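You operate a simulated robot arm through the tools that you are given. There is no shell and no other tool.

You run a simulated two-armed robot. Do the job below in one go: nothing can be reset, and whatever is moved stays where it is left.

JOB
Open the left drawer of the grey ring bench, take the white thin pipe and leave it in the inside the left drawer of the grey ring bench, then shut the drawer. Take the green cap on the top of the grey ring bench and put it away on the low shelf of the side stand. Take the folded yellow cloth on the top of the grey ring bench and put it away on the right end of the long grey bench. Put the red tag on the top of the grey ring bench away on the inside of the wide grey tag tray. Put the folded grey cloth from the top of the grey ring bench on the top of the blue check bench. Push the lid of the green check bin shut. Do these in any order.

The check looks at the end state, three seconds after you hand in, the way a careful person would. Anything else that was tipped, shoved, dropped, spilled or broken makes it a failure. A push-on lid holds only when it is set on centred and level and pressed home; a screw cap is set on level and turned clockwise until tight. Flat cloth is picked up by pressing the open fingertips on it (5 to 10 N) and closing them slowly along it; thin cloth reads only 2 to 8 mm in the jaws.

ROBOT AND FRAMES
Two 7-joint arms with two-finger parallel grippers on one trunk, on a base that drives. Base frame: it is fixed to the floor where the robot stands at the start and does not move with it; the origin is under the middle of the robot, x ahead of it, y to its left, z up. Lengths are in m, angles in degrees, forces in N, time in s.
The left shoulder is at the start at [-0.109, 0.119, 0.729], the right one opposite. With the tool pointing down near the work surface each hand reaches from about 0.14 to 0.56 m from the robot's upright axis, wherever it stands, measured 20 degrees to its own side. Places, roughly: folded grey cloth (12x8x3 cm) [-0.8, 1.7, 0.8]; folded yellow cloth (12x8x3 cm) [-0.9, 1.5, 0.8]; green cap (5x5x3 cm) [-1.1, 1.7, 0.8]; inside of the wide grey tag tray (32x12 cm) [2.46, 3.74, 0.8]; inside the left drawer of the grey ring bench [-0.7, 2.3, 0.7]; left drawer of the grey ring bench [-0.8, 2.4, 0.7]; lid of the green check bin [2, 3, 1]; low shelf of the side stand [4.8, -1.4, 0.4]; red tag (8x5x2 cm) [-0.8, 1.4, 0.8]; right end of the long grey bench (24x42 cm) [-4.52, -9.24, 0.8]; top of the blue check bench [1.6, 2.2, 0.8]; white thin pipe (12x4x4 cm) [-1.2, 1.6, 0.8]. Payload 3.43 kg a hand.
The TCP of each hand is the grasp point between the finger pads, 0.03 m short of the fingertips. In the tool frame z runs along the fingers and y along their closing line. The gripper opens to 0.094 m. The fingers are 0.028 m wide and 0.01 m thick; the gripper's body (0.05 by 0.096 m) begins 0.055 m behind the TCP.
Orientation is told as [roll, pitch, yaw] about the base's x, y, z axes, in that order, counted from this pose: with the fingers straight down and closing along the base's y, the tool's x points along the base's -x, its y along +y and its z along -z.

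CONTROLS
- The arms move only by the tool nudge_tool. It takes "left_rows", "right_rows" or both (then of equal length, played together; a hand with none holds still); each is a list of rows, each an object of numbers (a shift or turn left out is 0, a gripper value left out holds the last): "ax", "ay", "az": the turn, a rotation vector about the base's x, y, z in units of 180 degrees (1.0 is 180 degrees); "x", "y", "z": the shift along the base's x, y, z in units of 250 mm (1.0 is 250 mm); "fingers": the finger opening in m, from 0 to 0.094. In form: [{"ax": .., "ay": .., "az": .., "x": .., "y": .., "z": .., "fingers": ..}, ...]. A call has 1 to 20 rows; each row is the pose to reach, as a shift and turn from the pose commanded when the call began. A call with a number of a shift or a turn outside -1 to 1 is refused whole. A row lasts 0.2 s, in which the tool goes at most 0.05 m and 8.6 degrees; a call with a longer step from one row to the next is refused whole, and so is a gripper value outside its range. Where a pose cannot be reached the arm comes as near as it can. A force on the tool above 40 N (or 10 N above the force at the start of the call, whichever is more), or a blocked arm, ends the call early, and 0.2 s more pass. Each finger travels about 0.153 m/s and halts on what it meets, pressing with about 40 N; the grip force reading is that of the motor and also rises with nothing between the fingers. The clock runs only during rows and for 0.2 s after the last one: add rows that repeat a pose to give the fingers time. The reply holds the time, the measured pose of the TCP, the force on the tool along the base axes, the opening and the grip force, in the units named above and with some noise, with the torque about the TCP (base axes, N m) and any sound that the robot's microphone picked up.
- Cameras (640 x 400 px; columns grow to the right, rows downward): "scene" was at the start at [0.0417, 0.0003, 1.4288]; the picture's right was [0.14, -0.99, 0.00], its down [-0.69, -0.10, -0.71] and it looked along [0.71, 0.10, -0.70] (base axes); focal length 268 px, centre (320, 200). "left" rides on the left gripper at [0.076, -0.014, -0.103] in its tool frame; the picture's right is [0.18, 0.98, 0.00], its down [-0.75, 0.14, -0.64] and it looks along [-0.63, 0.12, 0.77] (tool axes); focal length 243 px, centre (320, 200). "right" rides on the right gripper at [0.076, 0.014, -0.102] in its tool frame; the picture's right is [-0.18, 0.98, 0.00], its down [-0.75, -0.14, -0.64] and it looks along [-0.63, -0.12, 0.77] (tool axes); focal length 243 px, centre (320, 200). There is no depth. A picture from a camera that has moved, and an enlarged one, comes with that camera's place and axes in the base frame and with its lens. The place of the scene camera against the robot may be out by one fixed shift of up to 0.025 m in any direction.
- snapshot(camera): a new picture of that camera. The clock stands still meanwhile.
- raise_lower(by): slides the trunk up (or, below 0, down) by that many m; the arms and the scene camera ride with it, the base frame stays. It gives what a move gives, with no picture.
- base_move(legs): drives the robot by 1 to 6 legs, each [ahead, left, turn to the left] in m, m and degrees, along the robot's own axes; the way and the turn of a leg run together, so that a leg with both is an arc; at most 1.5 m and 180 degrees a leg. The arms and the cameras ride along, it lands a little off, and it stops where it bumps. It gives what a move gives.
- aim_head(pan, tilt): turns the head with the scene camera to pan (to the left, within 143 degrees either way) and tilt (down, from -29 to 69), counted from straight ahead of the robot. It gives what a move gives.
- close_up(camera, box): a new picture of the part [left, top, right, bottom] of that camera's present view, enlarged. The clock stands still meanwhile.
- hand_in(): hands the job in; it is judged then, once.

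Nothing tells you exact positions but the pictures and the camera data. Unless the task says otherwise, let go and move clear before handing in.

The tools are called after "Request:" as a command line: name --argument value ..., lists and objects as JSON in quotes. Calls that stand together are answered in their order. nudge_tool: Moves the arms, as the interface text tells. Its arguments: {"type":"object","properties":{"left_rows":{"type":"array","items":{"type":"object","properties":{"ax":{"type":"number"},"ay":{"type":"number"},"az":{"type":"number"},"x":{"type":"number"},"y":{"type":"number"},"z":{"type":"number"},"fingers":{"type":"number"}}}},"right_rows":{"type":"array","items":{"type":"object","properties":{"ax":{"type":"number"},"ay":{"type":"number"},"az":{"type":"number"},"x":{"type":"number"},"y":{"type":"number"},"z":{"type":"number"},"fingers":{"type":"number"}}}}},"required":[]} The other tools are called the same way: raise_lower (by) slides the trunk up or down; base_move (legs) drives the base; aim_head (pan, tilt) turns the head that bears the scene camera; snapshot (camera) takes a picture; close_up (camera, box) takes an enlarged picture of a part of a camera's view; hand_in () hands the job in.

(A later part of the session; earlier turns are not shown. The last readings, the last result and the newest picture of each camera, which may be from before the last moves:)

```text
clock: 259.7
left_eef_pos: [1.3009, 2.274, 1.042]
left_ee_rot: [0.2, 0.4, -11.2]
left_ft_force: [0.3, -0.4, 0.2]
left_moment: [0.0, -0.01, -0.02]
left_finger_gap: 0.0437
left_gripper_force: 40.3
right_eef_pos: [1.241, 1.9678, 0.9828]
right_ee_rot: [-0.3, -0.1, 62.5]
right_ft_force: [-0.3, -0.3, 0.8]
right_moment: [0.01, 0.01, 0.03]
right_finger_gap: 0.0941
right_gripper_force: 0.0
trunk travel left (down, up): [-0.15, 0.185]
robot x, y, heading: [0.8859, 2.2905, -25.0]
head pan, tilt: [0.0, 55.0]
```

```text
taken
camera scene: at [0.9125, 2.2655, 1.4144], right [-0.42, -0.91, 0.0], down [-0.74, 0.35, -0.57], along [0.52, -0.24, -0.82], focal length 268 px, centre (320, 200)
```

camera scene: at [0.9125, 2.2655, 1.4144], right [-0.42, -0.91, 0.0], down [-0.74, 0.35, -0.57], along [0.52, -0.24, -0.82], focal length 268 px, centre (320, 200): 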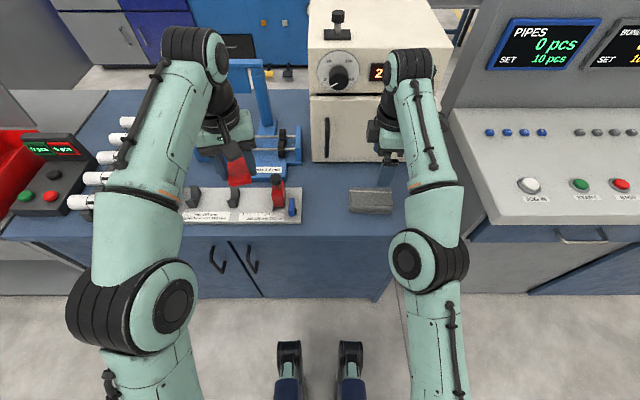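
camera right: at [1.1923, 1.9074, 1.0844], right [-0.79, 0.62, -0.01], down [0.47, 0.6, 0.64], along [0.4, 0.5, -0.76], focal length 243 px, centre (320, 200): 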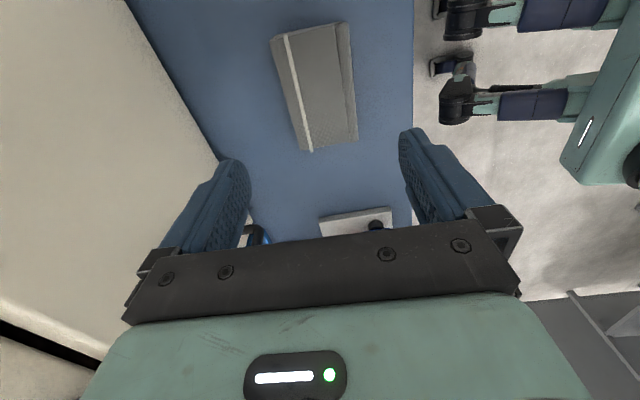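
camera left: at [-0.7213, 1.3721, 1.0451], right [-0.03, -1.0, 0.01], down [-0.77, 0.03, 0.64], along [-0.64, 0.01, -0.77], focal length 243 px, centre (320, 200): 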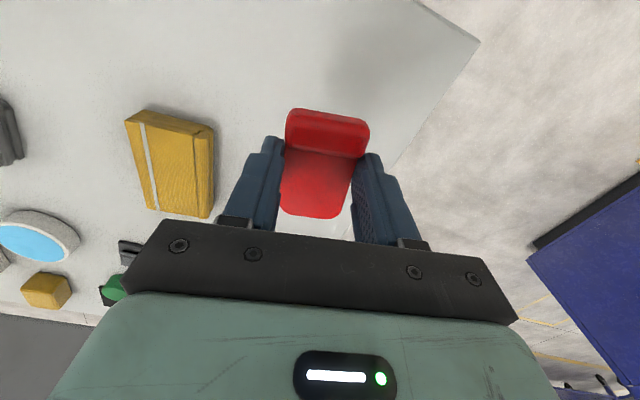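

The grey cloth lies on the blue check bench. I back off and strafe left toward the bins and tag tray.

Request:
base_move --legs '[[-0.35, 0, 0], [0, 1.3, 0]]'

Request:
aim_head --pan 10 --tilt 35

Request:
snapshot --camera "scene"

Request:
aim_head --pan 50 --tilt 35

Request:
snapshot --camera "scene"

```text
clock: 273.2
left_eef_pos: [1.5364, 3.5913, 1.0432]
left_ee_rot: [0.3, 0.5, -11.8]
left_ft_force: [-0.4, -0.2, -1.0]
left_moment: [0.01, 0.02, -0.03]
left_finger_gap: 0.0435
left_gripper_force: 39.8
right_eef_pos: [1.4704, 3.2854, 0.9836]
right_ee_rot: [-0.6, -0.2, 61.8]
right_ft_force: [0.3, -0.3, 0.3]
right_moment: [-0.01, -0.02, 0.02]
right_finger_gap: 0.0938
right_gripper_force: 0.0
trunk travel left (down, up): [-0.15, 0.185]
robot x, y, heading: [1.1166, 3.6121, -25.7]
head pan, tilt: [0.0, 55.0]
```

```text
clock: 274.0
left_eef_pos: [1.5349, 3.5919, 1.0427]
left_ee_rot: [0.2, 0.5, -11.7]
left_ft_force: [-0.4, 0.2, -0.2]
left_moment: [-0.05, -0.01, -0.02]
left_finger_gap: 0.0437
left_gripper_force: 40.0
right_eef_pos: [1.4723, 3.286, 0.9825]
right_ee_rot: [-0.5, -0.2, 61.8]
right_ft_force: [0.3, 0.1, 0.4]
right_moment: [-0.05, 0.02, -0.01]
right_finger_gap: 0.0944
right_gripper_force: 0.2
trunk travel left (down, up): [-0.15, 0.185]
robot x, y, heading: [1.1171, 3.6167, -25.5]
head pan, tilt: [10.0, 35.0]
```

```text
taken
camera scene: at [1.1655, 3.5938, 1.4426], right [-0.27, -0.96, 0.0], down [-0.55, 0.15, -0.82], along [0.79, -0.22, -0.57], focal length 268 px, centre (320, 200)
```

scene: 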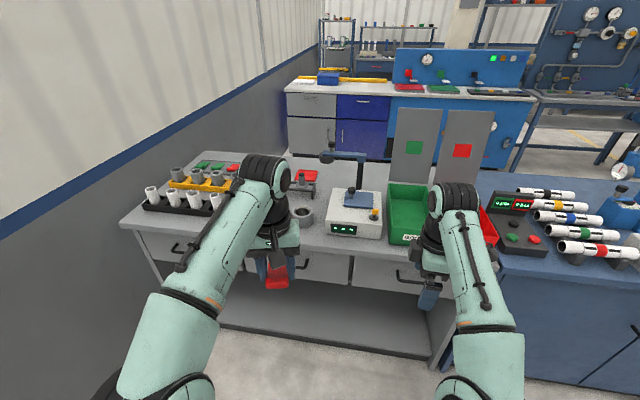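

```text
clock: 275.1
left_eef_pos: [1.5361, 3.591, 1.0422]
left_ee_rot: [0.1, 0.3, -11.7]
left_ft_force: [0.4, -0.2, 0.0]
left_moment: [-0.02, -0.01, 0.0]
left_finger_gap: 0.044
left_gripper_force: 39.9
right_eef_pos: [1.4705, 3.2853, 0.9836]
right_ee_rot: [-0.5, -0.3, 61.8]
right_ft_force: [-0.6, 0.1, 0.0]
right_moment: [-0.03, 0.0, -0.03]
right_finger_gap: 0.0938
right_gripper_force: 0.2
trunk travel left (down, up): [-0.15, 0.185]
robot x, y, heading: [1.1198, 3.6111, -25.9]
head pan, tilt: [50.0, 35.0]
```

```text
taken
camera scene: at [1.1609, 3.6538, 1.4427], right [0.41, -0.91, 0.0], down [-0.52, -0.24, -0.82], along [0.75, 0.34, -0.57], focal length 268 px, centre (320, 200)
```

scene: 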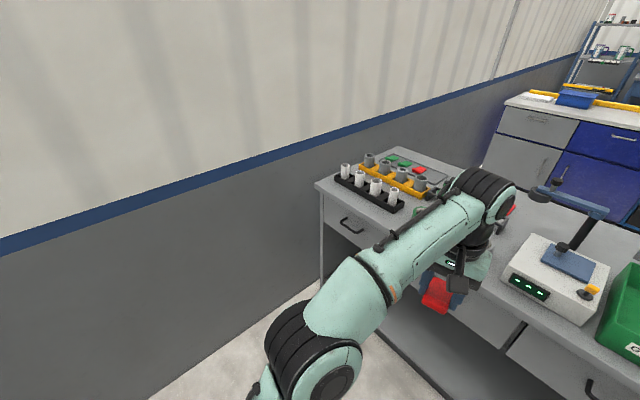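

I see cylinders and a yellow rack at the left end of the grey bench with tags behind them; the left elbow is near the wall. Zooming in to identify the wide grey tag tray.

Request:
close_up --camera "scene" --box '[300, 120, 540, 270]'

Request:
aim_head --pan 15 --tilt 30

Request:
close_up --camera "scene" --box '[130, 120, 370, 270]'

Request:
close_up --camera "scene" --box '[330, 80, 570, 230]'

```text
2.67 times, centred on (420, 195) of scene
camera zoom: at [1.1609, 3.6538, 1.4427], right [0.41, -0.91, 0.0], down [-0.52, -0.24, -0.82], along [0.75, 0.34, -0.57], focal length 716 px, centre (53, 213)
```

zoom: 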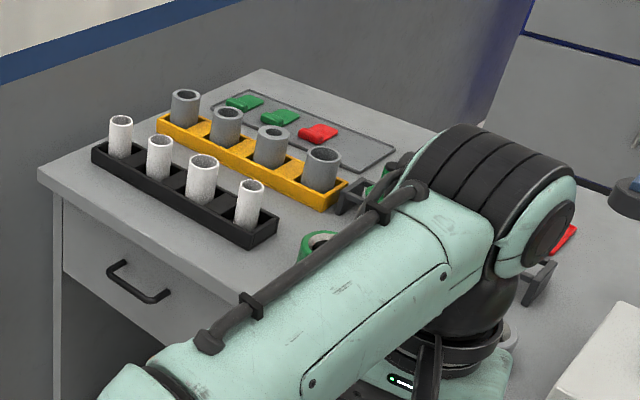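

```text
clock: 276.1
left_eef_pos: [1.5342, 3.5906, 1.0424]
left_ee_rot: [0.3, 0.4, -11.7]
left_ft_force: [1.4, 0.9, 0.6]
left_moment: [0.03, 0.01, -0.01]
left_finger_gap: 0.0441
left_gripper_force: 40.2
right_eef_pos: [1.4705, 3.2849, 0.9826]
right_ee_rot: [-0.4, -0.2, 61.9]
right_ft_force: [-0.1, -1.0, -0.2]
right_moment: [0.02, 0.0, 0.02]
right_finger_gap: 0.0938
right_gripper_force: 0.1
trunk travel left (down, up): [-0.15, 0.185]
robot x, y, heading: [1.1163, 3.6137, -25.7]
head pan, tilt: [15.0, 30.0]
```

```text
2.67 times, centred on (250, 195) of scene
camera zoom: at [1.1696, 3.601, 1.4505], right [-0.18, -0.98, 0.0], down [-0.49, 0.09, -0.87], along [0.85, -0.16, -0.5], focal length 716 px, centre (507, 213)
```

zoom: 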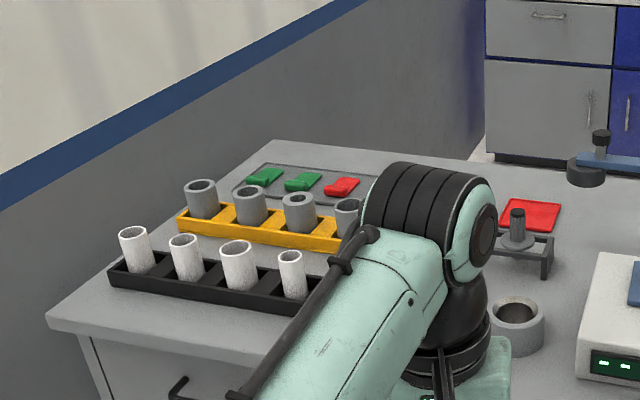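

```text
2.67 times, centred on (450, 155) of scene
camera zoom: at [1.1696, 3.601, 1.4505], right [-0.18, -0.98, 0.0], down [-0.49, 0.09, -0.87], along [0.85, -0.16, -0.5], focal length 716 px, centre (-27, 320)
```

zoom: 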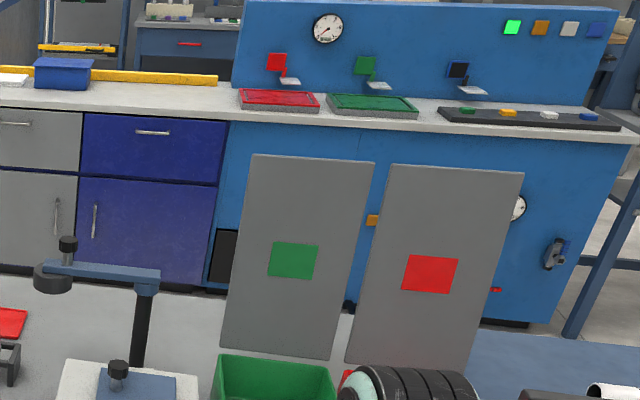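

The wide grey tag tray is at the back-left, behind the racks, with free room at its right end (~(2.41, 3.64)). It is deep in, so I raise the trunk for more reach and shift a bit left, keeping my elbow off the wall.

Request:
raise_lower --by 0.185

Request:
base_move --legs '[[0, 0.25, 0]]'

Request:
aim_head --pan 35 --tilt 40

Request:
snapshot --camera "scene"

```text
clock: 278.1
left_eef_pos: [1.5344, 3.5913, 1.2275]
left_ee_rot: [0.1, 0.3, -11.7]
left_ft_force: [0.5, 0.6, 0.0]
left_moment: [-0.02, 0.0, -0.01]
left_finger_gap: 0.0441
left_gripper_force: 40.3
right_eef_pos: [1.4708, 3.285, 1.1674]
right_ee_rot: [-0.5, -0.1, 61.9]
right_ft_force: [-0.1, 0.6, -0.5]
right_moment: [0.0, 0.0, -0.02]
right_finger_gap: 0.0939
right_gripper_force: 0.1
trunk travel left (down, up): [-0.335, 0.0]
robot x, y, heading: [1.119, 3.6153, -25.5]
head pan, tilt: [15.0, 30.0]
```

```text
clock: 280.9
left_eef_pos: [1.6444, 3.8183, 1.2278]
left_ee_rot: [0.2, 0.4, -11.5]
left_ft_force: [0.3, -0.6, -0.8]
left_moment: [-0.01, -0.02, -0.01]
left_finger_gap: 0.0439
left_gripper_force: 40.1
right_eef_pos: [1.5796, 3.5127, 1.1678]
right_ee_rot: [-0.5, -0.2, 62.0]
right_ft_force: [0.2, -0.3, -0.9]
right_moment: [-0.02, 0.02, -0.03]
right_finger_gap: 0.0941
right_gripper_force: 0.1
trunk travel left (down, up): [-0.335, 0.0]
robot x, y, heading: [1.229, 3.837, -25.4]
head pan, tilt: [15.0, 30.0]
```

```text
clock: 281.8
left_eef_pos: [1.6429, 3.8192, 1.2275]
left_ee_rot: [0.2, 0.3, -11.6]
left_ft_force: [-0.2, 0.3, -0.4]
left_moment: [0.0, 0.01, -0.02]
left_finger_gap: 0.0438
left_gripper_force: 40.8
right_eef_pos: [1.5791, 3.5116, 1.1688]
right_ee_rot: [-0.6, -0.2, 62.0]
right_ft_force: [-0.7, -0.7, 0.0]
right_moment: [-0.03, 0.02, 0.04]
right_finger_gap: 0.0938
right_gripper_force: 0.0
trunk travel left (down, up): [-0.335, 0.0]
robot x, y, heading: [1.2243, 3.8408, -25.4]
head pan, tilt: [35.0, 40.0]
```

```text
taken
camera scene: at [1.2644, 3.8611, 1.6228], right [0.17, -0.99, 0.0], down [-0.63, -0.11, -0.77], along [0.76, 0.13, -0.64], focal length 268 px, centre (320, 200)
```

scene: 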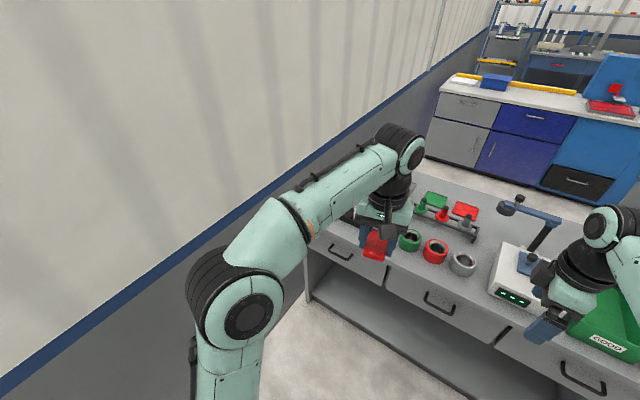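

There is room: elbow ~27 cm from the wall. I retract the right hand, align the tag's yaw, and tilt the left tool 45° forward before moving in.

Request:
nudge_tool --left_rows '[{"az": -0.04}, {"az": -0.077}, {"az": -0.077}]' --right_rows '[{"x": -0.12, "y": 0.057}, {"x": -0.24, "y": 0.113}, {"x": -0.36, "y": 0.17}]'

Request:
nudge_tool --left_rows '[{"ax": -0.02, "ay": -0.0425, "z": -0.02}, {"ax": -0.04, "ay": -0.085, "z": -0.04}, {"ax": -0.06, "ay": -0.1275, "z": -0.06}, {"ax": -0.08, "ay": -0.17, "z": -0.1}, {"ax": -0.1, "ay": -0.2125, "z": -0.15}, {"ax": -0.107, "ay": -0.226, "z": -0.2}]'

Request:
base_move --legs '[[0, 0.1, 0], [0.35, 0, 0]]'

Request:
aim_head --pan 15 --tilt 50

Request:
snapshot --camera "scene"

Request:
snapshot --camera "left"

```text
clock: 282.6
left_eef_pos: [1.6423, 3.8193, 1.2279]
left_ee_rot: [0.3, 0.3, -25.5]
left_ft_force: [-0.2, 1.3, 0.1]
left_moment: [0.0, 0.01, -0.03]
left_finger_gap: 0.0436
left_gripper_force: 40.2
right_eef_pos: [1.4896, 3.5549, 1.1681]
right_ee_rot: [-0.6, -0.2, 62.0]
right_ft_force: [0.5, 0.1, -1.3]
right_moment: [0.0, 0.0, -0.03]
right_finger_gap: 0.0942
right_gripper_force: 0.1
trunk travel left (down, up): [-0.335, 0.0]
robot x, y, heading: [1.2234, 3.8425, -25.4]
head pan, tilt: [35.0, 40.0]
```

```text
clock: 284.0
left_eef_pos: [1.644, 3.8169, 1.1764]
left_ee_rot: [0.2, -44.7, -25.5]
left_ft_force: [-0.4, 0.4, 0.1]
left_moment: [-0.03, 0.0, 0.0]
left_finger_gap: 0.0439
left_gripper_force: 39.8
right_eef_pos: [1.4903, 3.556, 1.1684]
right_ee_rot: [-0.5, -0.2, 62.1]
right_ft_force: [-0.2, -0.6, -0.5]
right_moment: [0.01, -0.01, 0.02]
right_finger_gap: 0.0939
right_gripper_force: 0.0
trunk travel left (down, up): [-0.335, 0.0]
robot x, y, heading: [1.2237, 3.8409, -25.4]
head pan, tilt: [35.0, 40.0]
```

```text
clock: 287.4
left_eef_pos: [2.0015, 3.7614, 1.1775]
left_ee_rot: [0.3, -44.7, -25.4]
left_ft_force: [-0.1, 0.0, 0.3]
left_moment: [-0.01, 0.01, -0.02]
left_finger_gap: 0.0438
left_gripper_force: 39.6
right_eef_pos: [1.8482, 3.4987, 1.1668]
right_ee_rot: [-0.5, -0.2, 62.1]
right_ft_force: [0.1, 0.0, 0.1]
right_moment: [0.0, -0.01, 0.03]
right_finger_gap: 0.0939
right_gripper_force: 0.0
trunk travel left (down, up): [-0.335, 0.0]
robot x, y, heading: [1.5839, 3.7802, -25.3]
head pan, tilt: [35.0, 40.0]
```

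```text
clock: 288.2
left_eef_pos: [2.0014, 3.7624, 1.1766]
left_ee_rot: [0.3, -44.7, -25.3]
left_ft_force: [0.2, 0.8, -0.3]
left_moment: [0.0, -0.02, -0.02]
left_finger_gap: 0.0438
left_gripper_force: 39.9
right_eef_pos: [1.8481, 3.4984, 1.1687]
right_ee_rot: [-0.4, -0.2, 62.2]
right_ft_force: [0.7, 0.0, -0.7]
right_moment: [0.01, 0.02, 0.01]
right_finger_gap: 0.0938
right_gripper_force: 0.1
trunk travel left (down, up): [-0.335, 0.0]
robot x, y, heading: [1.5825, 3.7841, -25.1]
head pan, tilt: [15.0, 50.0]
```

```text
taken
camera scene: at [1.6143, 3.7753, 1.6086], right [-0.18, -0.98, 0.0], down [-0.75, 0.14, -0.64], along [0.63, -0.11, -0.77], focal length 268 px, centre (320, 200)
```

scene: 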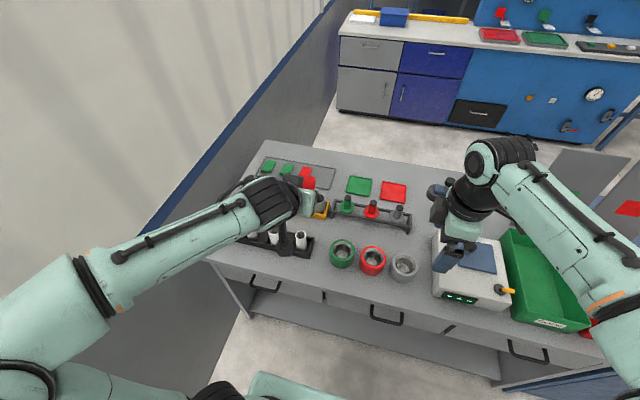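

```text
taken
camera left: at [1.8801, 3.8029, 1.1958], right [0.3, 0.95, -0.13], down [0.13, 0.09, 0.99], along [0.94, -0.31, -0.1], focal length 243 px, centre (320, 200)
```

left: 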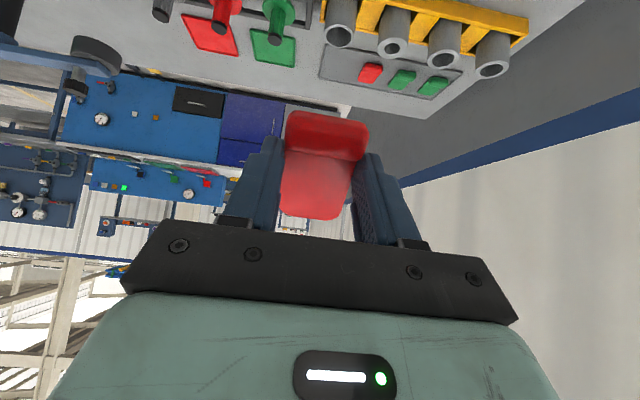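

The tray's free end is on the right of its red tag. I zoom with the left camera to fix its position.

Request:
close_up --camera "left" --box '[260, 0, 540, 140]'

Request:
close_up --camera "scene" --box '[220, 130, 380, 230]'

```text
2.29 times, centred on (400, 70) of left
camera zoom: at [1.8801, 3.8029, 1.1958], right [0.3, 0.95, -0.13], down [0.13, 0.09, 0.99], along [0.94, -0.31, -0.1], focal length 555 px, centre (137, 497)
```

zoom: 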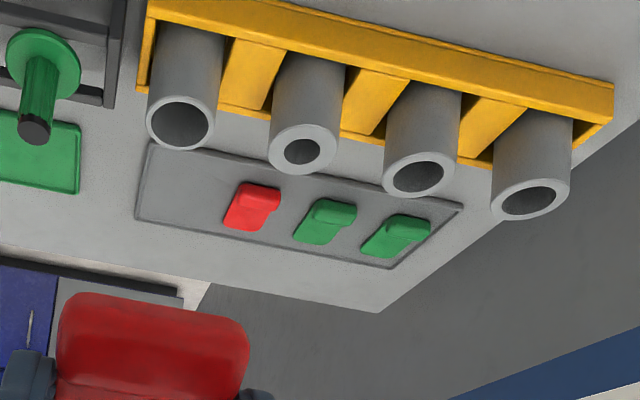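

```text
4.00 times, centred on (300, 180) of scene
camera zoom: at [1.6143, 3.7753, 1.6086], right [-0.18, -0.98, 0.0], down [-0.75, 0.14, -0.64], along [0.63, -0.11, -0.77], focal length 1073 px, centre (400, 280)
```

zoom: 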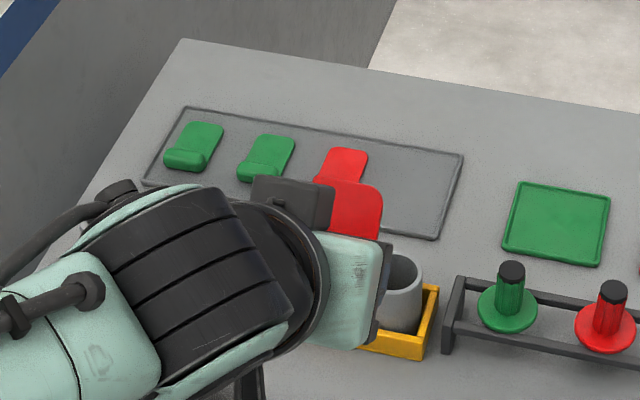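

The free slot in the tray is E1 4.28–4.37; target for my hand about (2.390, 3.652). I edge in a bit more with the base, then extend the arm high over the racks.

Request:
base_move --legs '[[0.07, 0.05, 0]]'

Request:
snapshot --camera "scene"

```text
clock: 289.3
left_eef_pos: [2.0838, 3.7778, 1.177]
left_ee_rot: [0.3, -44.8, -25.3]
left_ft_force: [0.4, 0.4, -0.1]
left_moment: [-0.01, -0.02, 0.0]
left_finger_gap: 0.044
left_gripper_force: 40.0
right_eef_pos: [1.9326, 3.5138, 1.1676]
right_ee_rot: [-0.6, -0.2, 62.3]
right_ft_force: [-0.4, 0.0, -0.4]
right_moment: [0.0, 0.0, -0.05]
right_finger_gap: 0.0942
right_gripper_force: 0.1
trunk travel left (down, up): [-0.335, 0.0]
robot x, y, heading: [1.6675, 3.7949, -25.1]
head pan, tilt: [15.0, 50.0]
```

```text
taken
camera scene: at [1.6977, 3.7911, 1.6084], right [-0.18, -0.98, 0.0], down [-0.75, 0.14, -0.64], along [0.63, -0.11, -0.77], focal length 268 px, centre (320, 200)
```

scene: 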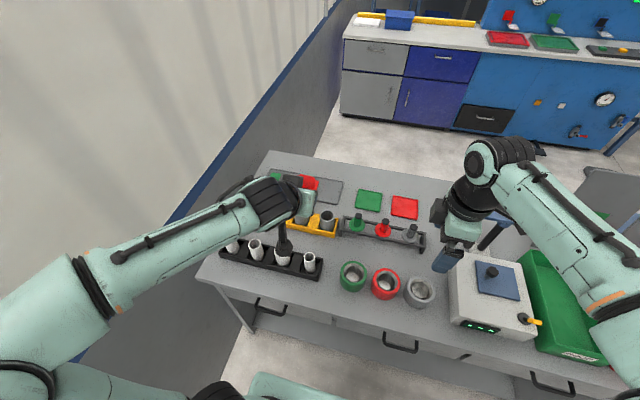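

Now I extend the left arm over the racks at safe height.

Request:
nudge_tool --left_rows '[{"x": 0.13, "y": -0.054, "z": -0.04}, {"x": 0.27, "y": -0.11, "z": -0.1}, {"x": 0.4, "y": -0.165, "z": -0.17}, {"x": 0.53, "y": -0.22, "z": -0.24}, {"x": 0.67, "y": -0.275, "z": -0.31}, {"x": 0.8, "y": -0.33, "z": -0.39}, {"x": 0.8, "y": -0.33, "z": -0.39}]'

Request:
snapshot --camera "left"

Request:
snapshot --camera "scene"

```text
clock: 290.9
left_eef_pos: [2.2852, 3.6961, 1.0785]
left_ee_rot: [0.3, -44.7, -25.3]
left_ft_force: [-1.0, 0.0, 0.1]
left_moment: [0.01, 0.02, 0.0]
left_finger_gap: 0.0442
left_gripper_force: 40.1
right_eef_pos: [1.9319, 3.5139, 1.1689]
right_ee_rot: [-0.5, -0.2, 62.3]
right_ft_force: [-0.1, 0.2, -0.6]
right_moment: [0.04, 0.01, -0.02]
right_finger_gap: 0.094
right_gripper_force: 0.1
trunk travel left (down, up): [-0.335, 0.0]
robot x, y, heading: [1.6664, 3.7976, -25.2]
head pan, tilt: [15.0, 50.0]
```

```text
taken
camera left: at [2.164, 3.738, 1.0972], right [0.3, 0.95, -0.13], down [0.13, 0.09, 0.99], along [0.94, -0.31, -0.1], focal length 243 px, centre (320, 200)
```

left: 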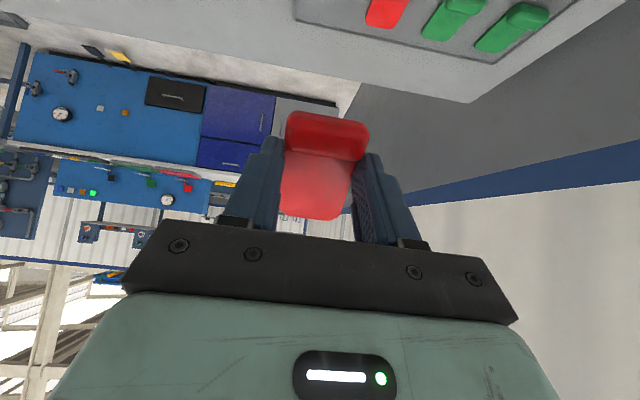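

```text
taken
camera scene: at [1.6975, 3.7914, 1.6086], right [-0.18, -0.98, 0.0], down [-0.75, 0.14, -0.64], along [0.63, -0.11, -0.77], focal length 268 px, centre (320, 200)
```

scene: 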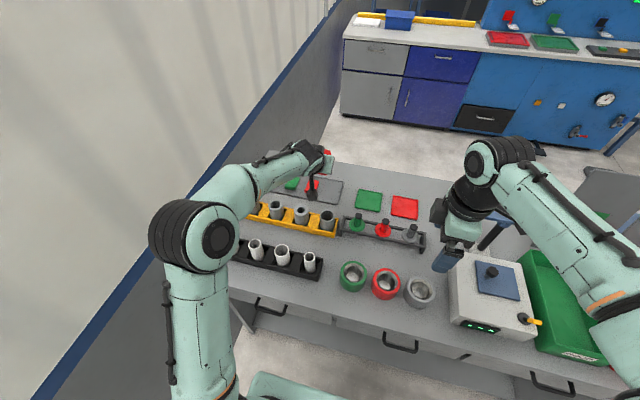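

The camera under the hand would foul the grey cylinders in this pose, so I roll the hand 90° about its own axis (camera to the left side) while it is still high, and move the base 3 cm closer.

Request:
nudge_tool --left_rows '[{"ax": 0.0291, "ay": -0.0137, "az": -0.0321}, {"ax": 0.0582, "ay": -0.0274, "az": -0.0643}, {"ax": 0.0872, "ay": -0.041, "az": -0.0964}, {"ax": 0.1163, "ay": -0.0547, "az": -0.1285}, {"ax": 0.1454, "ay": -0.0684, "az": -0.1607}, {"ax": 0.1745, "ay": -0.0821, "az": -0.1928}, {"ax": 0.2036, "ay": -0.0958, "az": -0.225}, {"ax": 0.2327, "ay": -0.1095, "az": -0.2571}, {"ax": 0.2617, "ay": -0.1231, "az": -0.2892}, {"ax": 0.2908, "ay": -0.1368, "az": -0.3214}, {"ax": 0.3199, "ay": -0.1505, "az": -0.3535}, {"ax": 0.3199, "ay": -0.1505, "az": -0.3535}]'

Request:
snapshot --camera "left"

Request:
snapshot --camera "scene"

```text
clock: 293.5
left_eef_pos: [2.285, 3.6944, 1.0797]
left_ee_rot: [45.3, 0.4, -115.1]
left_ft_force: [-0.1, -0.3, -0.7]
left_moment: [0.0, -0.04, -0.01]
left_finger_gap: 0.044
left_gripper_force: 39.8
right_eef_pos: [1.9332, 3.5137, 1.1671]
right_ee_rot: [-0.5, -0.2, 62.2]
right_ft_force: [0.4, -0.4, 0.5]
right_moment: [-0.01, -0.01, 0.02]
right_finger_gap: 0.0939
right_gripper_force: 0.0
trunk travel left (down, up): [-0.335, 0.0]
robot x, y, heading: [1.6671, 3.7959, -25.3]
head pan, tilt: [15.0, 50.0]
```

```text
taken
camera left: at [2.2412, 3.7996, 1.1415], right [0.7, -0.13, 0.7], down [-0.64, -0.53, 0.55], along [0.3, -0.84, -0.46], focal length 243 px, centre (320, 200)
```

left: 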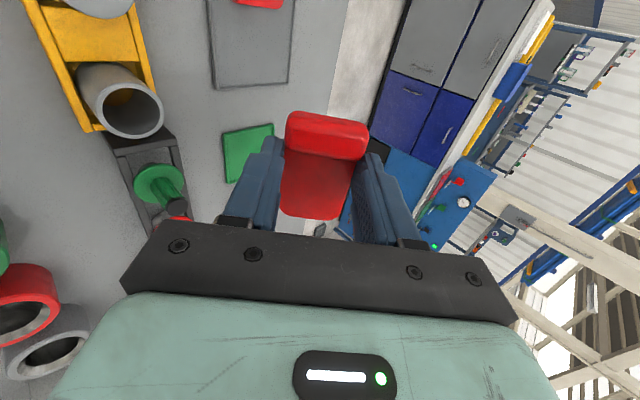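

```text
taken
camera scene: at [1.6981, 3.7909, 1.6086], right [-0.18, -0.98, 0.0], down [-0.75, 0.14, -0.64], along [0.63, -0.11, -0.77], focal length 268 px, centre (320, 200)
```

scene: 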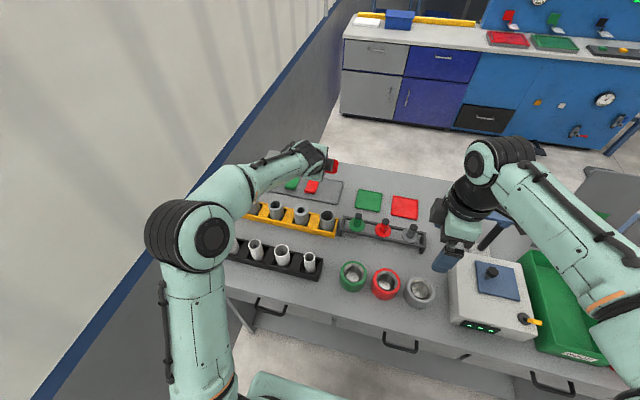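

The hand is rolled correctly and the camera confirms the slot (E1 4.282–4.372). I move the base 3 cm closer, then lower along the planned path in stages.

Request:
base_move --legs '[[0.03, 0, 0]]'

```text
clock: 294.4
left_eef_pos: [2.3086, 3.6849, 1.0792]
left_ee_rot: [45.3, 0.4, -114.9]
left_ft_force: [-0.2, -0.1, -0.3]
left_moment: [0.01, 0.02, 0.0]
left_finger_gap: 0.0443
left_gripper_force: 40.1
right_eef_pos: [1.9575, 3.5034, 1.1672]
right_ee_rot: [-0.6, -0.2, 62.2]
right_ft_force: [0.3, 0.5, -0.4]
right_moment: [0.0, -0.01, 0.01]
right_finger_gap: 0.0938
right_gripper_force: 0.1
trunk travel left (down, up): [-0.335, 0.0]
robot x, y, heading: [1.6911, 3.785, -25.3]
head pan, tilt: [15.0, 50.0]
```

Request:
nudge_tool --left_rows '[{"x": 0.062, "y": -0.018, "z": -0.12}, {"x": 0.124, "y": -0.037, "z": -0.25}, {"x": 0.186, "y": -0.055, "z": -0.38}, {"x": 0.25, "y": -0.074, "z": -0.5}, {"x": 0.31, "y": -0.092, "z": -0.63}, {"x": 0.372, "y": -0.11, "z": -0.757}, {"x": 0.372, "y": -0.11, "z": -0.757}]'

Request:
snapshot --camera "left"

Request:
close_up --camera "scene" --box '[220, 130, 420, 255]'

```text
clock: 296.0
left_eef_pos: [2.4036, 3.6552, 0.8905]
left_ee_rot: [45.3, 0.3, -115.0]
left_ft_force: [-0.5, -0.3, -1.2]
left_moment: [0.03, 0.01, 0.01]
left_finger_gap: 0.0439
left_gripper_force: 39.6
right_eef_pos: [1.9583, 3.5015, 1.1673]
right_ee_rot: [-0.4, -0.1, 62.3]
right_ft_force: [0.0, -0.4, -0.5]
right_moment: [0.01, -0.01, 0.02]
right_finger_gap: 0.0941
right_gripper_force: 0.0
trunk travel left (down, up): [-0.335, 0.0]
robot x, y, heading: [1.6893, 3.783, -25.2]
head pan, tilt: [15.0, 50.0]
```

```text
taken
camera left: at [2.36, 3.7596, 0.9519], right [0.7, -0.13, 0.7], down [-0.64, -0.53, 0.55], along [0.3, -0.84, -0.46], focal length 243 px, centre (320, 200)
```

left: 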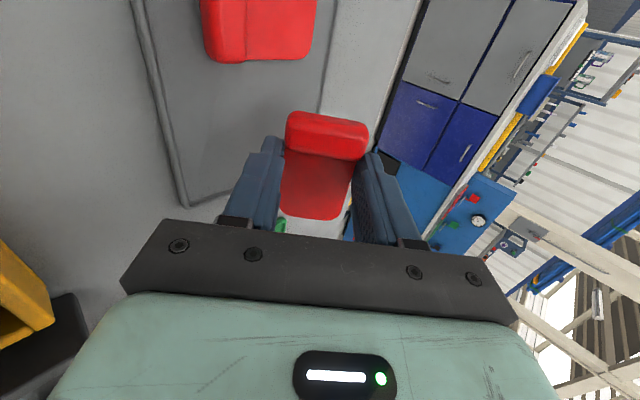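

```text
3.20 times, centred on (320, 192) of scene
camera zoom: at [1.7242, 3.7785, 1.6086], right [-0.18, -0.98, 0.0], down [-0.75, 0.14, -0.64], along [0.63, -0.11, -0.77], focal length 859 px, centre (320, 224)
```

zoom: 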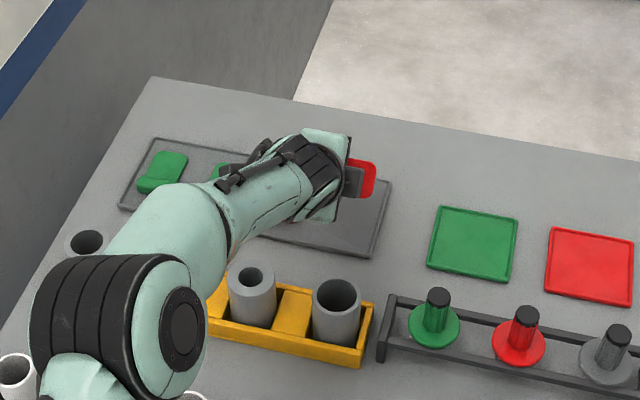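

The tag is exactly over the free slot. I lower to ~0.853 and check.

Request:
nudge_tool --left_rows '[{"z": -0.05}, {"z": -0.1}, {"z": -0.13}, {"z": -0.15}]'

Request:
snapshot --camera "left"

```text
clock: 297.0
left_eef_pos: [2.4048, 3.6543, 0.8538]
left_ee_rot: [45.4, 0.3, -115.0]
left_ft_force: [-0.3, 0.5, -0.8]
left_moment: [-0.04, -0.01, 0.01]
left_finger_gap: 0.044
left_gripper_force: 39.9
right_eef_pos: [1.9589, 3.5014, 1.1676]
right_ee_rot: [-0.5, -0.2, 62.2]
right_ft_force: [-0.4, 0.3, 0.9]
right_moment: [0.0, 0.02, -0.02]
right_finger_gap: 0.0942
right_gripper_force: 0.1
trunk travel left (down, up): [-0.335, 0.0]
robot x, y, heading: [1.6944, 3.7837, -25.3]
head pan, tilt: [15.0, 50.0]
```

```text
taken
camera left: at [2.361, 3.7597, 0.9147], right [0.7, -0.13, 0.7], down [-0.64, -0.53, 0.55], along [0.3, -0.84, -0.46], focal length 243 px, centre (320, 200)
```

left: 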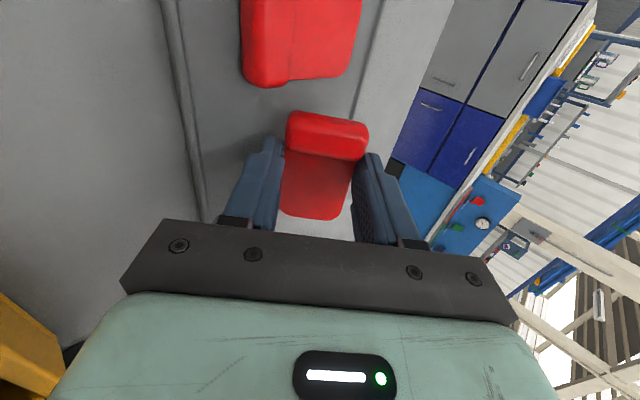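

Placement looks right. Opening gently and withdrawing along the tool axis.

Request:
nudge_tool --left_rows '[{"fingers": 0.05, "z": 0.008}, {"fingers": 0.058, "z": 0.016}, {"fingers": 0.06, "z": 0.02}, {"fingers": 0.06, "z": 0.02}]'

Request:
snapshot --camera "left"

```text
clock: 298.0
left_eef_pos: [2.4037, 3.6549, 0.8584]
left_ee_rot: [45.4, 0.3, -115.0]
left_ft_force: [-0.3, -0.2, 0.0]
left_moment: [-0.04, 0.02, 0.01]
left_finger_gap: 0.0599
left_gripper_force: 0.0
right_eef_pos: [1.9595, 3.5016, 1.1696]
right_ee_rot: [-0.5, -0.2, 62.2]
right_ft_force: [0.5, 0.3, 1.0]
right_moment: [0.01, -0.03, 0.02]
right_finger_gap: 0.094
right_gripper_force: 0.1
trunk travel left (down, up): [-0.335, 0.0]
robot x, y, heading: [1.6894, 3.7867, -25.2]
head pan, tilt: [15.0, 50.0]
```

```text
taken
camera left: at [2.3606, 3.7596, 0.9197], right [0.7, -0.13, 0.7], down [-0.64, -0.53, 0.55], along [0.3, -0.84, -0.46], focal length 243 px, centre (320, 200)
```

left: 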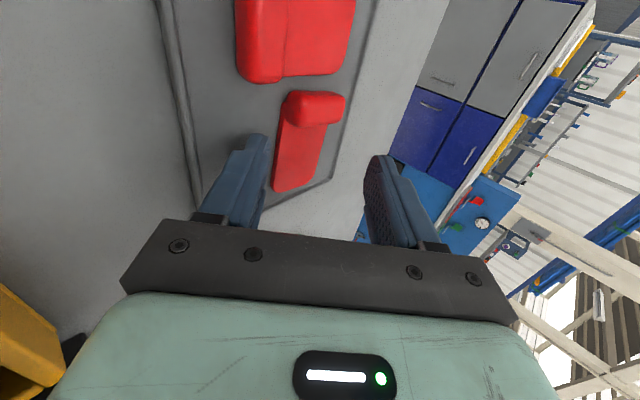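

The tag dropped flat inside the tray, clear of its neighbour. Withdrawing the hand back and up.

Request:
nudge_tool --left_rows '[{"x": -0.06, "y": 0.028, "z": 0.09}, {"x": -0.13, "y": 0.06, "z": 0.2}, {"x": -0.2, "y": 0.09, "z": 0.33}, {"x": -0.28, "y": 0.13, "z": 0.48}, {"x": -0.36, "y": 0.17, "z": 0.63}, {"x": -0.45, "y": 0.21, "z": 0.78}, {"x": -0.55, "y": 0.26, "z": 0.9}, {"x": -0.65, "y": 0.3, "z": 1.0}]'

Request:
close_up --camera "scene" --box '[220, 130, 420, 255]'

```text
clock: 299.8
left_eef_pos: [2.2406, 3.7313, 1.1077]
left_ee_rot: [45.3, 0.3, -114.9]
left_ft_force: [0.4, -0.3, 1.0]
left_moment: [0.0, -0.02, -0.02]
left_finger_gap: 0.06
left_gripper_force: 0.0
right_eef_pos: [1.9578, 3.5018, 1.1684]
right_ee_rot: [-0.6, -0.2, 62.3]
right_ft_force: [0.9, -0.2, -0.1]
right_moment: [-0.03, -0.01, 0.02]
right_finger_gap: 0.094
right_gripper_force: 0.1
trunk travel left (down, up): [-0.335, 0.0]
robot x, y, heading: [1.6928, 3.7814, -25.1]
head pan, tilt: [15.0, 50.0]
```

```text
3.20 times, centred on (320, 192) of scene
camera zoom: at [1.7237, 3.7789, 1.6086], right [-0.18, -0.98, 0.0], down [-0.75, 0.14, -0.64], along [0.63, -0.11, -0.77], focal length 859 px, centre (320, 224)
```

zoom: 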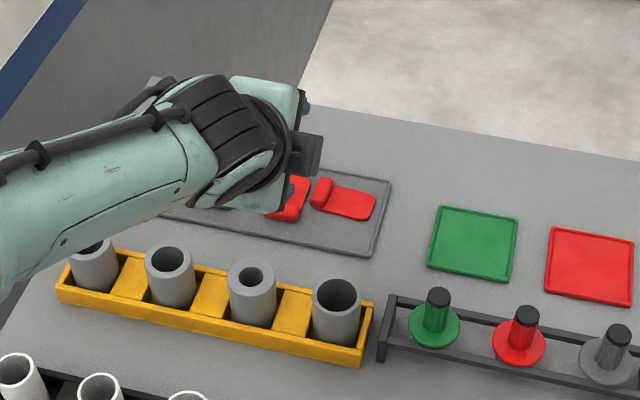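

The tag is in the tray. I back off and shift right to face the green bin and its raised lid.

Request:
base_move --legs '[[-0.4, 0, 0], [0, -0.5, 0]]'

Request:
aim_head --pan 0 --tilt 30

Request:
snapshot --camera "scene"

Request:
snapshot --camera "right"

```text
clock: 306.7
left_eef_pos: [1.6677, 3.4485, 1.108]
left_ee_rot: [45.4, 0.3, -115.4]
left_ft_force: [-0.5, 0.3, -0.3]
left_moment: [-0.01, -0.03, -0.01]
left_finger_gap: 0.06
left_gripper_force: 0.1
right_eef_pos: [1.3836, 3.22, 1.1672]
right_ee_rot: [-0.5, -0.2, 61.8]
right_ft_force: [0.2, 0.2, 0.3]
right_moment: [0.03, 0.01, -0.03]
right_finger_gap: 0.0938
right_gripper_force: 0.0
trunk travel left (down, up): [-0.335, 0.0]
robot x, y, heading: [1.1195, 3.5057, -25.6]
head pan, tilt: [15.0, 50.0]
```

```text
clock: 307.6
left_eef_pos: [1.6683, 3.4473, 1.108]
left_ee_rot: [45.4, 0.3, -115.4]
left_ft_force: [-0.5, -0.1, 0.6]
left_moment: [-0.02, -0.01, -0.02]
left_finger_gap: 0.0599
left_gripper_force: 0.1
right_eef_pos: [1.3846, 3.2211, 1.168]
right_ee_rot: [-0.6, -0.1, 61.7]
right_ft_force: [0.3, -0.1, -0.4]
right_moment: [-0.01, 0.01, -0.01]
right_finger_gap: 0.0941
right_gripper_force: 0.1
trunk travel left (down, up): [-0.335, 0.0]
robot x, y, heading: [1.1154, 3.504, -25.6]
head pan, tilt: [0.0, 30.0]
```

```text
taken
camera scene: at [1.1568, 3.4744, 1.6381], right [-0.43, -0.9, 0.0], down [-0.45, 0.22, -0.87], along [0.78, -0.37, -0.5], focal length 268 px, centre (320, 200)
```

scene: 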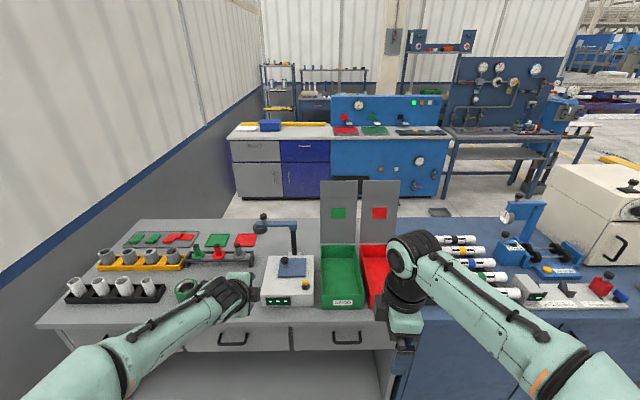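

```text
taken
camera right: at [1.3343, 3.1607, 1.2697], right [-0.78, 0.63, -0.01], down [0.47, 0.6, 0.65], along [0.41, 0.5, -0.76], focal length 243 px, centre (320, 200)
```

right: 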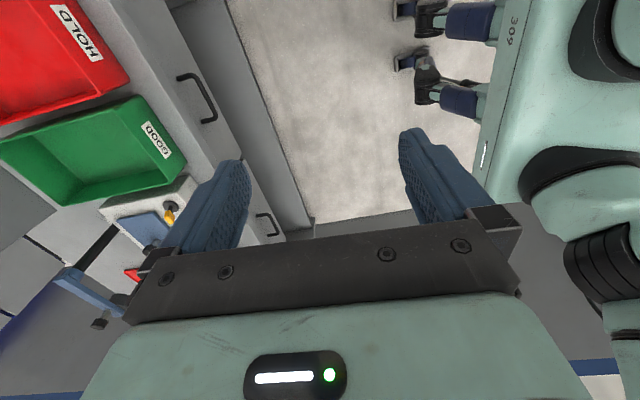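

The green "GOOD" bin is ahead with its lid standing up behind it. The left hand's camera looks sideways, which should show the lid's tilt and top edge from the side.

Request:
snapshot --camera "left"

Request:
close_up --camera "scene" --box '[280, 160, 440, 320]'

```text
taken
camera left: at [1.6245, 3.553, 1.1697], right [0.7, -0.13, 0.7], down [-0.65, -0.53, 0.55], along [0.3, -0.84, -0.46], focal length 243 px, centre (320, 200)
```

left: 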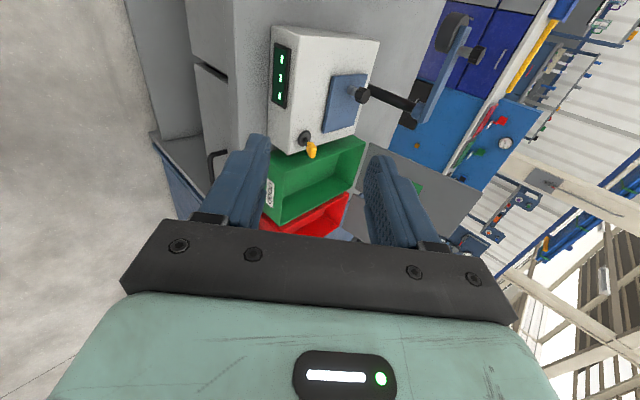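

```text
2.50 times, centred on (360, 240) of scene
camera zoom: at [1.1568, 3.4744, 1.6381], right [-0.43, -0.9, 0.0], down [-0.45, 0.22, -0.87], along [0.78, -0.37, -0.5], focal length 671 px, centre (220, 100)
```

zoom: 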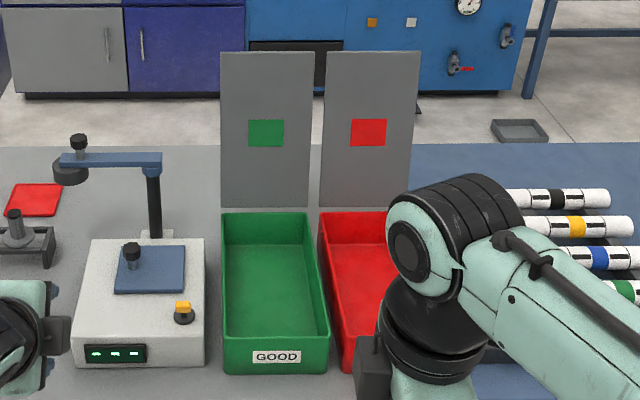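

The lid leans back ~14°, hinge near z 0.90 and top edge around (2.00, 2.985, 1.164). I line my left hand up with it and close in.

Request:
nudge_tool --left_rows '[{"z": 0.15, "fingers": 0.05}, {"z": 0.3}, {"z": 0.36}]'

Request:
base_move --legs '[[0, -0.21, 0], [0.27, 0, 0]]'

Request:
snapshot --camera "left"

Request:
snapshot --camera "scene"

```text
clock: 308.4
left_eef_pos: [1.6664, 3.448, 1.1983]
left_ee_rot: [45.2, 0.2, -115.4]
left_ft_force: [0.6, 1.0, 0.3]
left_moment: [-0.03, -0.02, -0.01]
left_finger_gap: 0.05
left_gripper_force: 0.1
right_eef_pos: [1.3833, 3.2213, 1.1686]
right_ee_rot: [-0.4, -0.2, 61.8]
right_ft_force: [0.5, 1.2, 0.4]
right_moment: [0.01, 0.02, 0.0]
right_finger_gap: 0.094
right_gripper_force: 0.0
trunk travel left (down, up): [-0.335, 0.0]
robot x, y, heading: [1.1179, 3.5032, -25.7]
head pan, tilt: [0.0, 30.0]
```

```text
clock: 312.3
left_eef_pos: [1.8174, 3.1411, 1.1984]
left_ee_rot: [45.2, 0.3, -115.5]
left_ft_force: [-0.2, -0.2, 0.1]
left_moment: [0.0, 0.01, 0.0]
left_finger_gap: 0.0496
left_gripper_force: 0.1
right_eef_pos: [1.5334, 2.9141, 1.168]
right_ee_rot: [-0.5, -0.3, 61.8]
right_ft_force: [-0.2, 0.6, 0.3]
right_moment: [0.01, -0.02, -0.01]
right_finger_gap: 0.0939
right_gripper_force: 0.1
trunk travel left (down, up): [-0.335, 0.0]
robot x, y, heading: [1.27, 3.1996, -25.7]
head pan, tilt: [0.0, 30.0]
```

```text
taken
camera left: at [1.7742, 3.2455, 1.2594], right [0.7, -0.14, 0.7], down [-0.65, -0.53, 0.55], along [0.3, -0.84, -0.46], focal length 243 px, centre (320, 200)
```

left: 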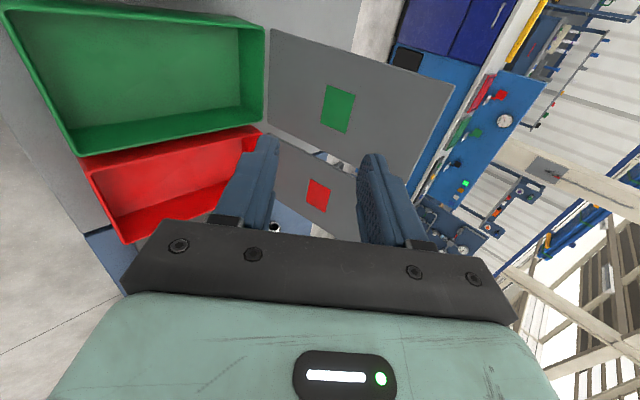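

```text
taken
camera scene: at [1.3063, 3.1683, 1.6379], right [-0.43, -0.9, 0.0], down [-0.45, 0.22, -0.87], along [0.78, -0.38, -0.5], focal length 268 px, centre (320, 200)
```

scene: 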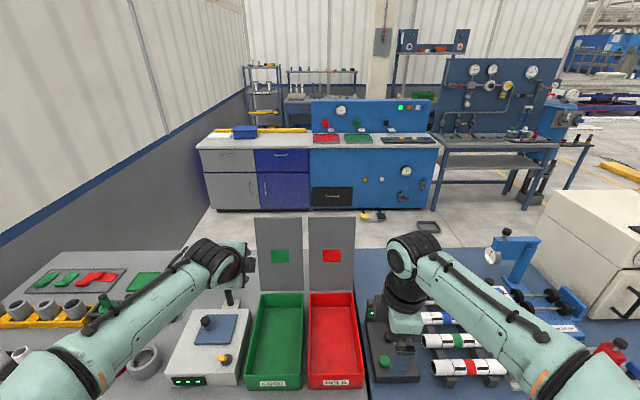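

Wrist view puts the lid's top edge at about E2 -0.56, z 1.155 (leaning back ~16°). I open the left fingers fully to straddle the lid's top edge and drive closer.

Request:
nudge_tool --left_rows '[{"fingers": 0.08}, {"fingers": 0.094}, {"fingers": 0.094}]'

Request:
base_move --legs '[[0.13, 0, 0]]'

Request:
snapshot --camera "left"

Request:
aim_head --pan 0 --tilt 69

Request:
snapshot --camera "scene"

```text
clock: 313.1
left_eef_pos: [1.8175, 3.1406, 1.1982]
left_ee_rot: [45.3, 0.2, -115.4]
left_ft_force: [-0.1, -0.4, -0.3]
left_moment: [0.0, -0.03, 0.01]
left_finger_gap: 0.0941
left_gripper_force: 0.1
right_eef_pos: [1.5336, 2.9142, 1.169]
right_ee_rot: [-0.6, -0.1, 61.7]
right_ft_force: [-0.5, -0.2, 0.3]
right_moment: [-0.01, -0.01, 0.0]
right_finger_gap: 0.0941
right_gripper_force: 0.1
trunk travel left (down, up): [-0.335, 0.0]
robot x, y, heading: [1.269, 3.1979, -25.8]
head pan, tilt: [0.0, 30.0]
```

```text
clock: 314.4
left_eef_pos: [1.9335, 3.0862, 1.1982]
left_ee_rot: [45.4, 0.3, -115.5]
left_ft_force: [0.5, -0.2, 0.2]
left_moment: [0.01, 0.0, 0.02]
left_finger_gap: 0.0939
left_gripper_force: 0.2
right_eef_pos: [1.6482, 2.8587, 1.1686]
right_ee_rot: [-0.6, -0.2, 61.8]
right_ft_force: [-0.7, -0.6, -1.1]
right_moment: [0.01, -0.01, -0.01]
right_finger_gap: 0.0941
right_gripper_force: 0.3
trunk travel left (down, up): [-0.335, 0.0]
robot x, y, heading: [1.3819, 3.1428, -25.7]
head pan, tilt: [0.0, 30.0]
```

```text
taken
camera left: at [1.8906, 3.1904, 1.2595], right [0.7, -0.13, 0.7], down [-0.65, -0.53, 0.55], along [0.3, -0.84, -0.46], focal length 243 px, centre (320, 200)
```

left: 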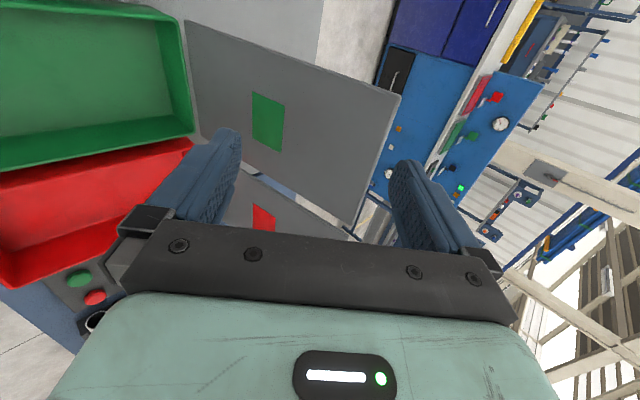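

```text
clock: 315.5
left_eef_pos: [1.9351, 3.0849, 1.1982]
left_ee_rot: [45.2, 0.3, -115.4]
left_ft_force: [0.5, 0.3, 0.2]
left_moment: [0.01, 0.0, 0.0]
left_finger_gap: 0.0941
left_gripper_force: 0.1
right_eef_pos: [1.6504, 2.8587, 1.1669]
right_ee_rot: [-0.7, -0.3, 61.8]
right_ft_force: [-0.1, -0.3, 0.0]
right_moment: [0.0, 0.01, -0.01]
right_finger_gap: 0.0942
right_gripper_force: 0.0
trunk travel left (down, up): [-0.335, 0.0]
robot x, y, heading: [1.3848, 3.1443, -25.4]
head pan, tilt: [0.0, 68.8]
```

```text
taken
camera scene: at [1.3926, 3.1269, 1.5867], right [-0.43, -0.9, 0.0], down [-0.84, 0.4, -0.36], along [0.33, -0.16, -0.93], focal length 268 px, centre (320, 200)
```

scene: 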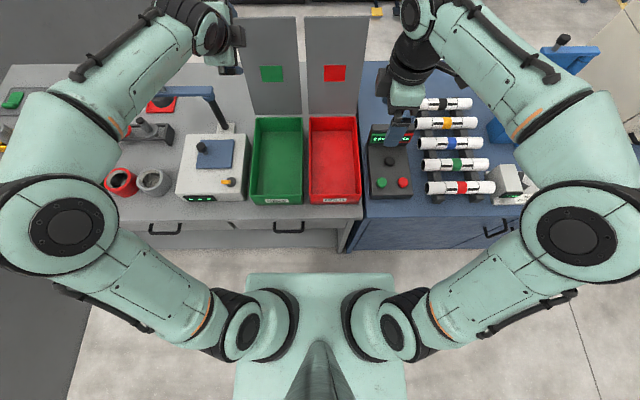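

Triangulating the lid's left top corner: E1 3.642, E2 -0.553, z 1.160. I move the open fingers over the lid's top edge.

Request:
nudge_tool --left_rows '[{"x": 0.11, "y": -0.09, "z": -0.03}, {"x": 0.22, "y": -0.19, "z": -0.06}, {"x": 0.337, "y": -0.282, "z": -0.092}, {"x": 0.337, "y": -0.282, "z": -0.092}]'

Request:
snapshot --camera "left"

```text
clock: 316.5
left_eef_pos: [2.0196, 3.014, 1.1741]
left_ee_rot: [45.3, 0.3, -115.3]
left_ft_force: [0.0, 0.8, 0.3]
left_moment: [0.01, -0.03, 0.0]
left_finger_gap: 0.0939
left_gripper_force: 0.2
right_eef_pos: [1.65, 2.8589, 1.1681]
right_ee_rot: [-0.6, -0.3, 61.8]
right_ft_force: [0.6, -0.7, 0.7]
right_moment: [-0.03, -0.01, 0.01]
right_finger_gap: 0.0942
right_gripper_force: 0.0
trunk travel left (down, up): [-0.335, 0.0]
robot x, y, heading: [1.3887, 3.1429, -25.5]
head pan, tilt: [0.0, 68.8]
```

```text
taken
camera left: at [1.9757, 3.1193, 1.2367], right [0.7, -0.13, 0.7], down [-0.65, -0.53, 0.55], along [0.3, -0.84, -0.46], focal length 243 px, centre (320, 200)
```

left: 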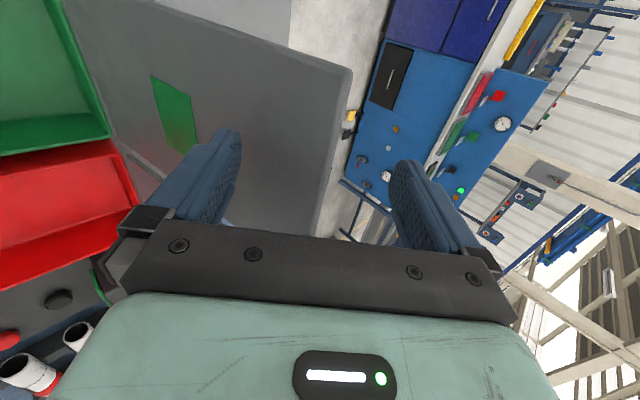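

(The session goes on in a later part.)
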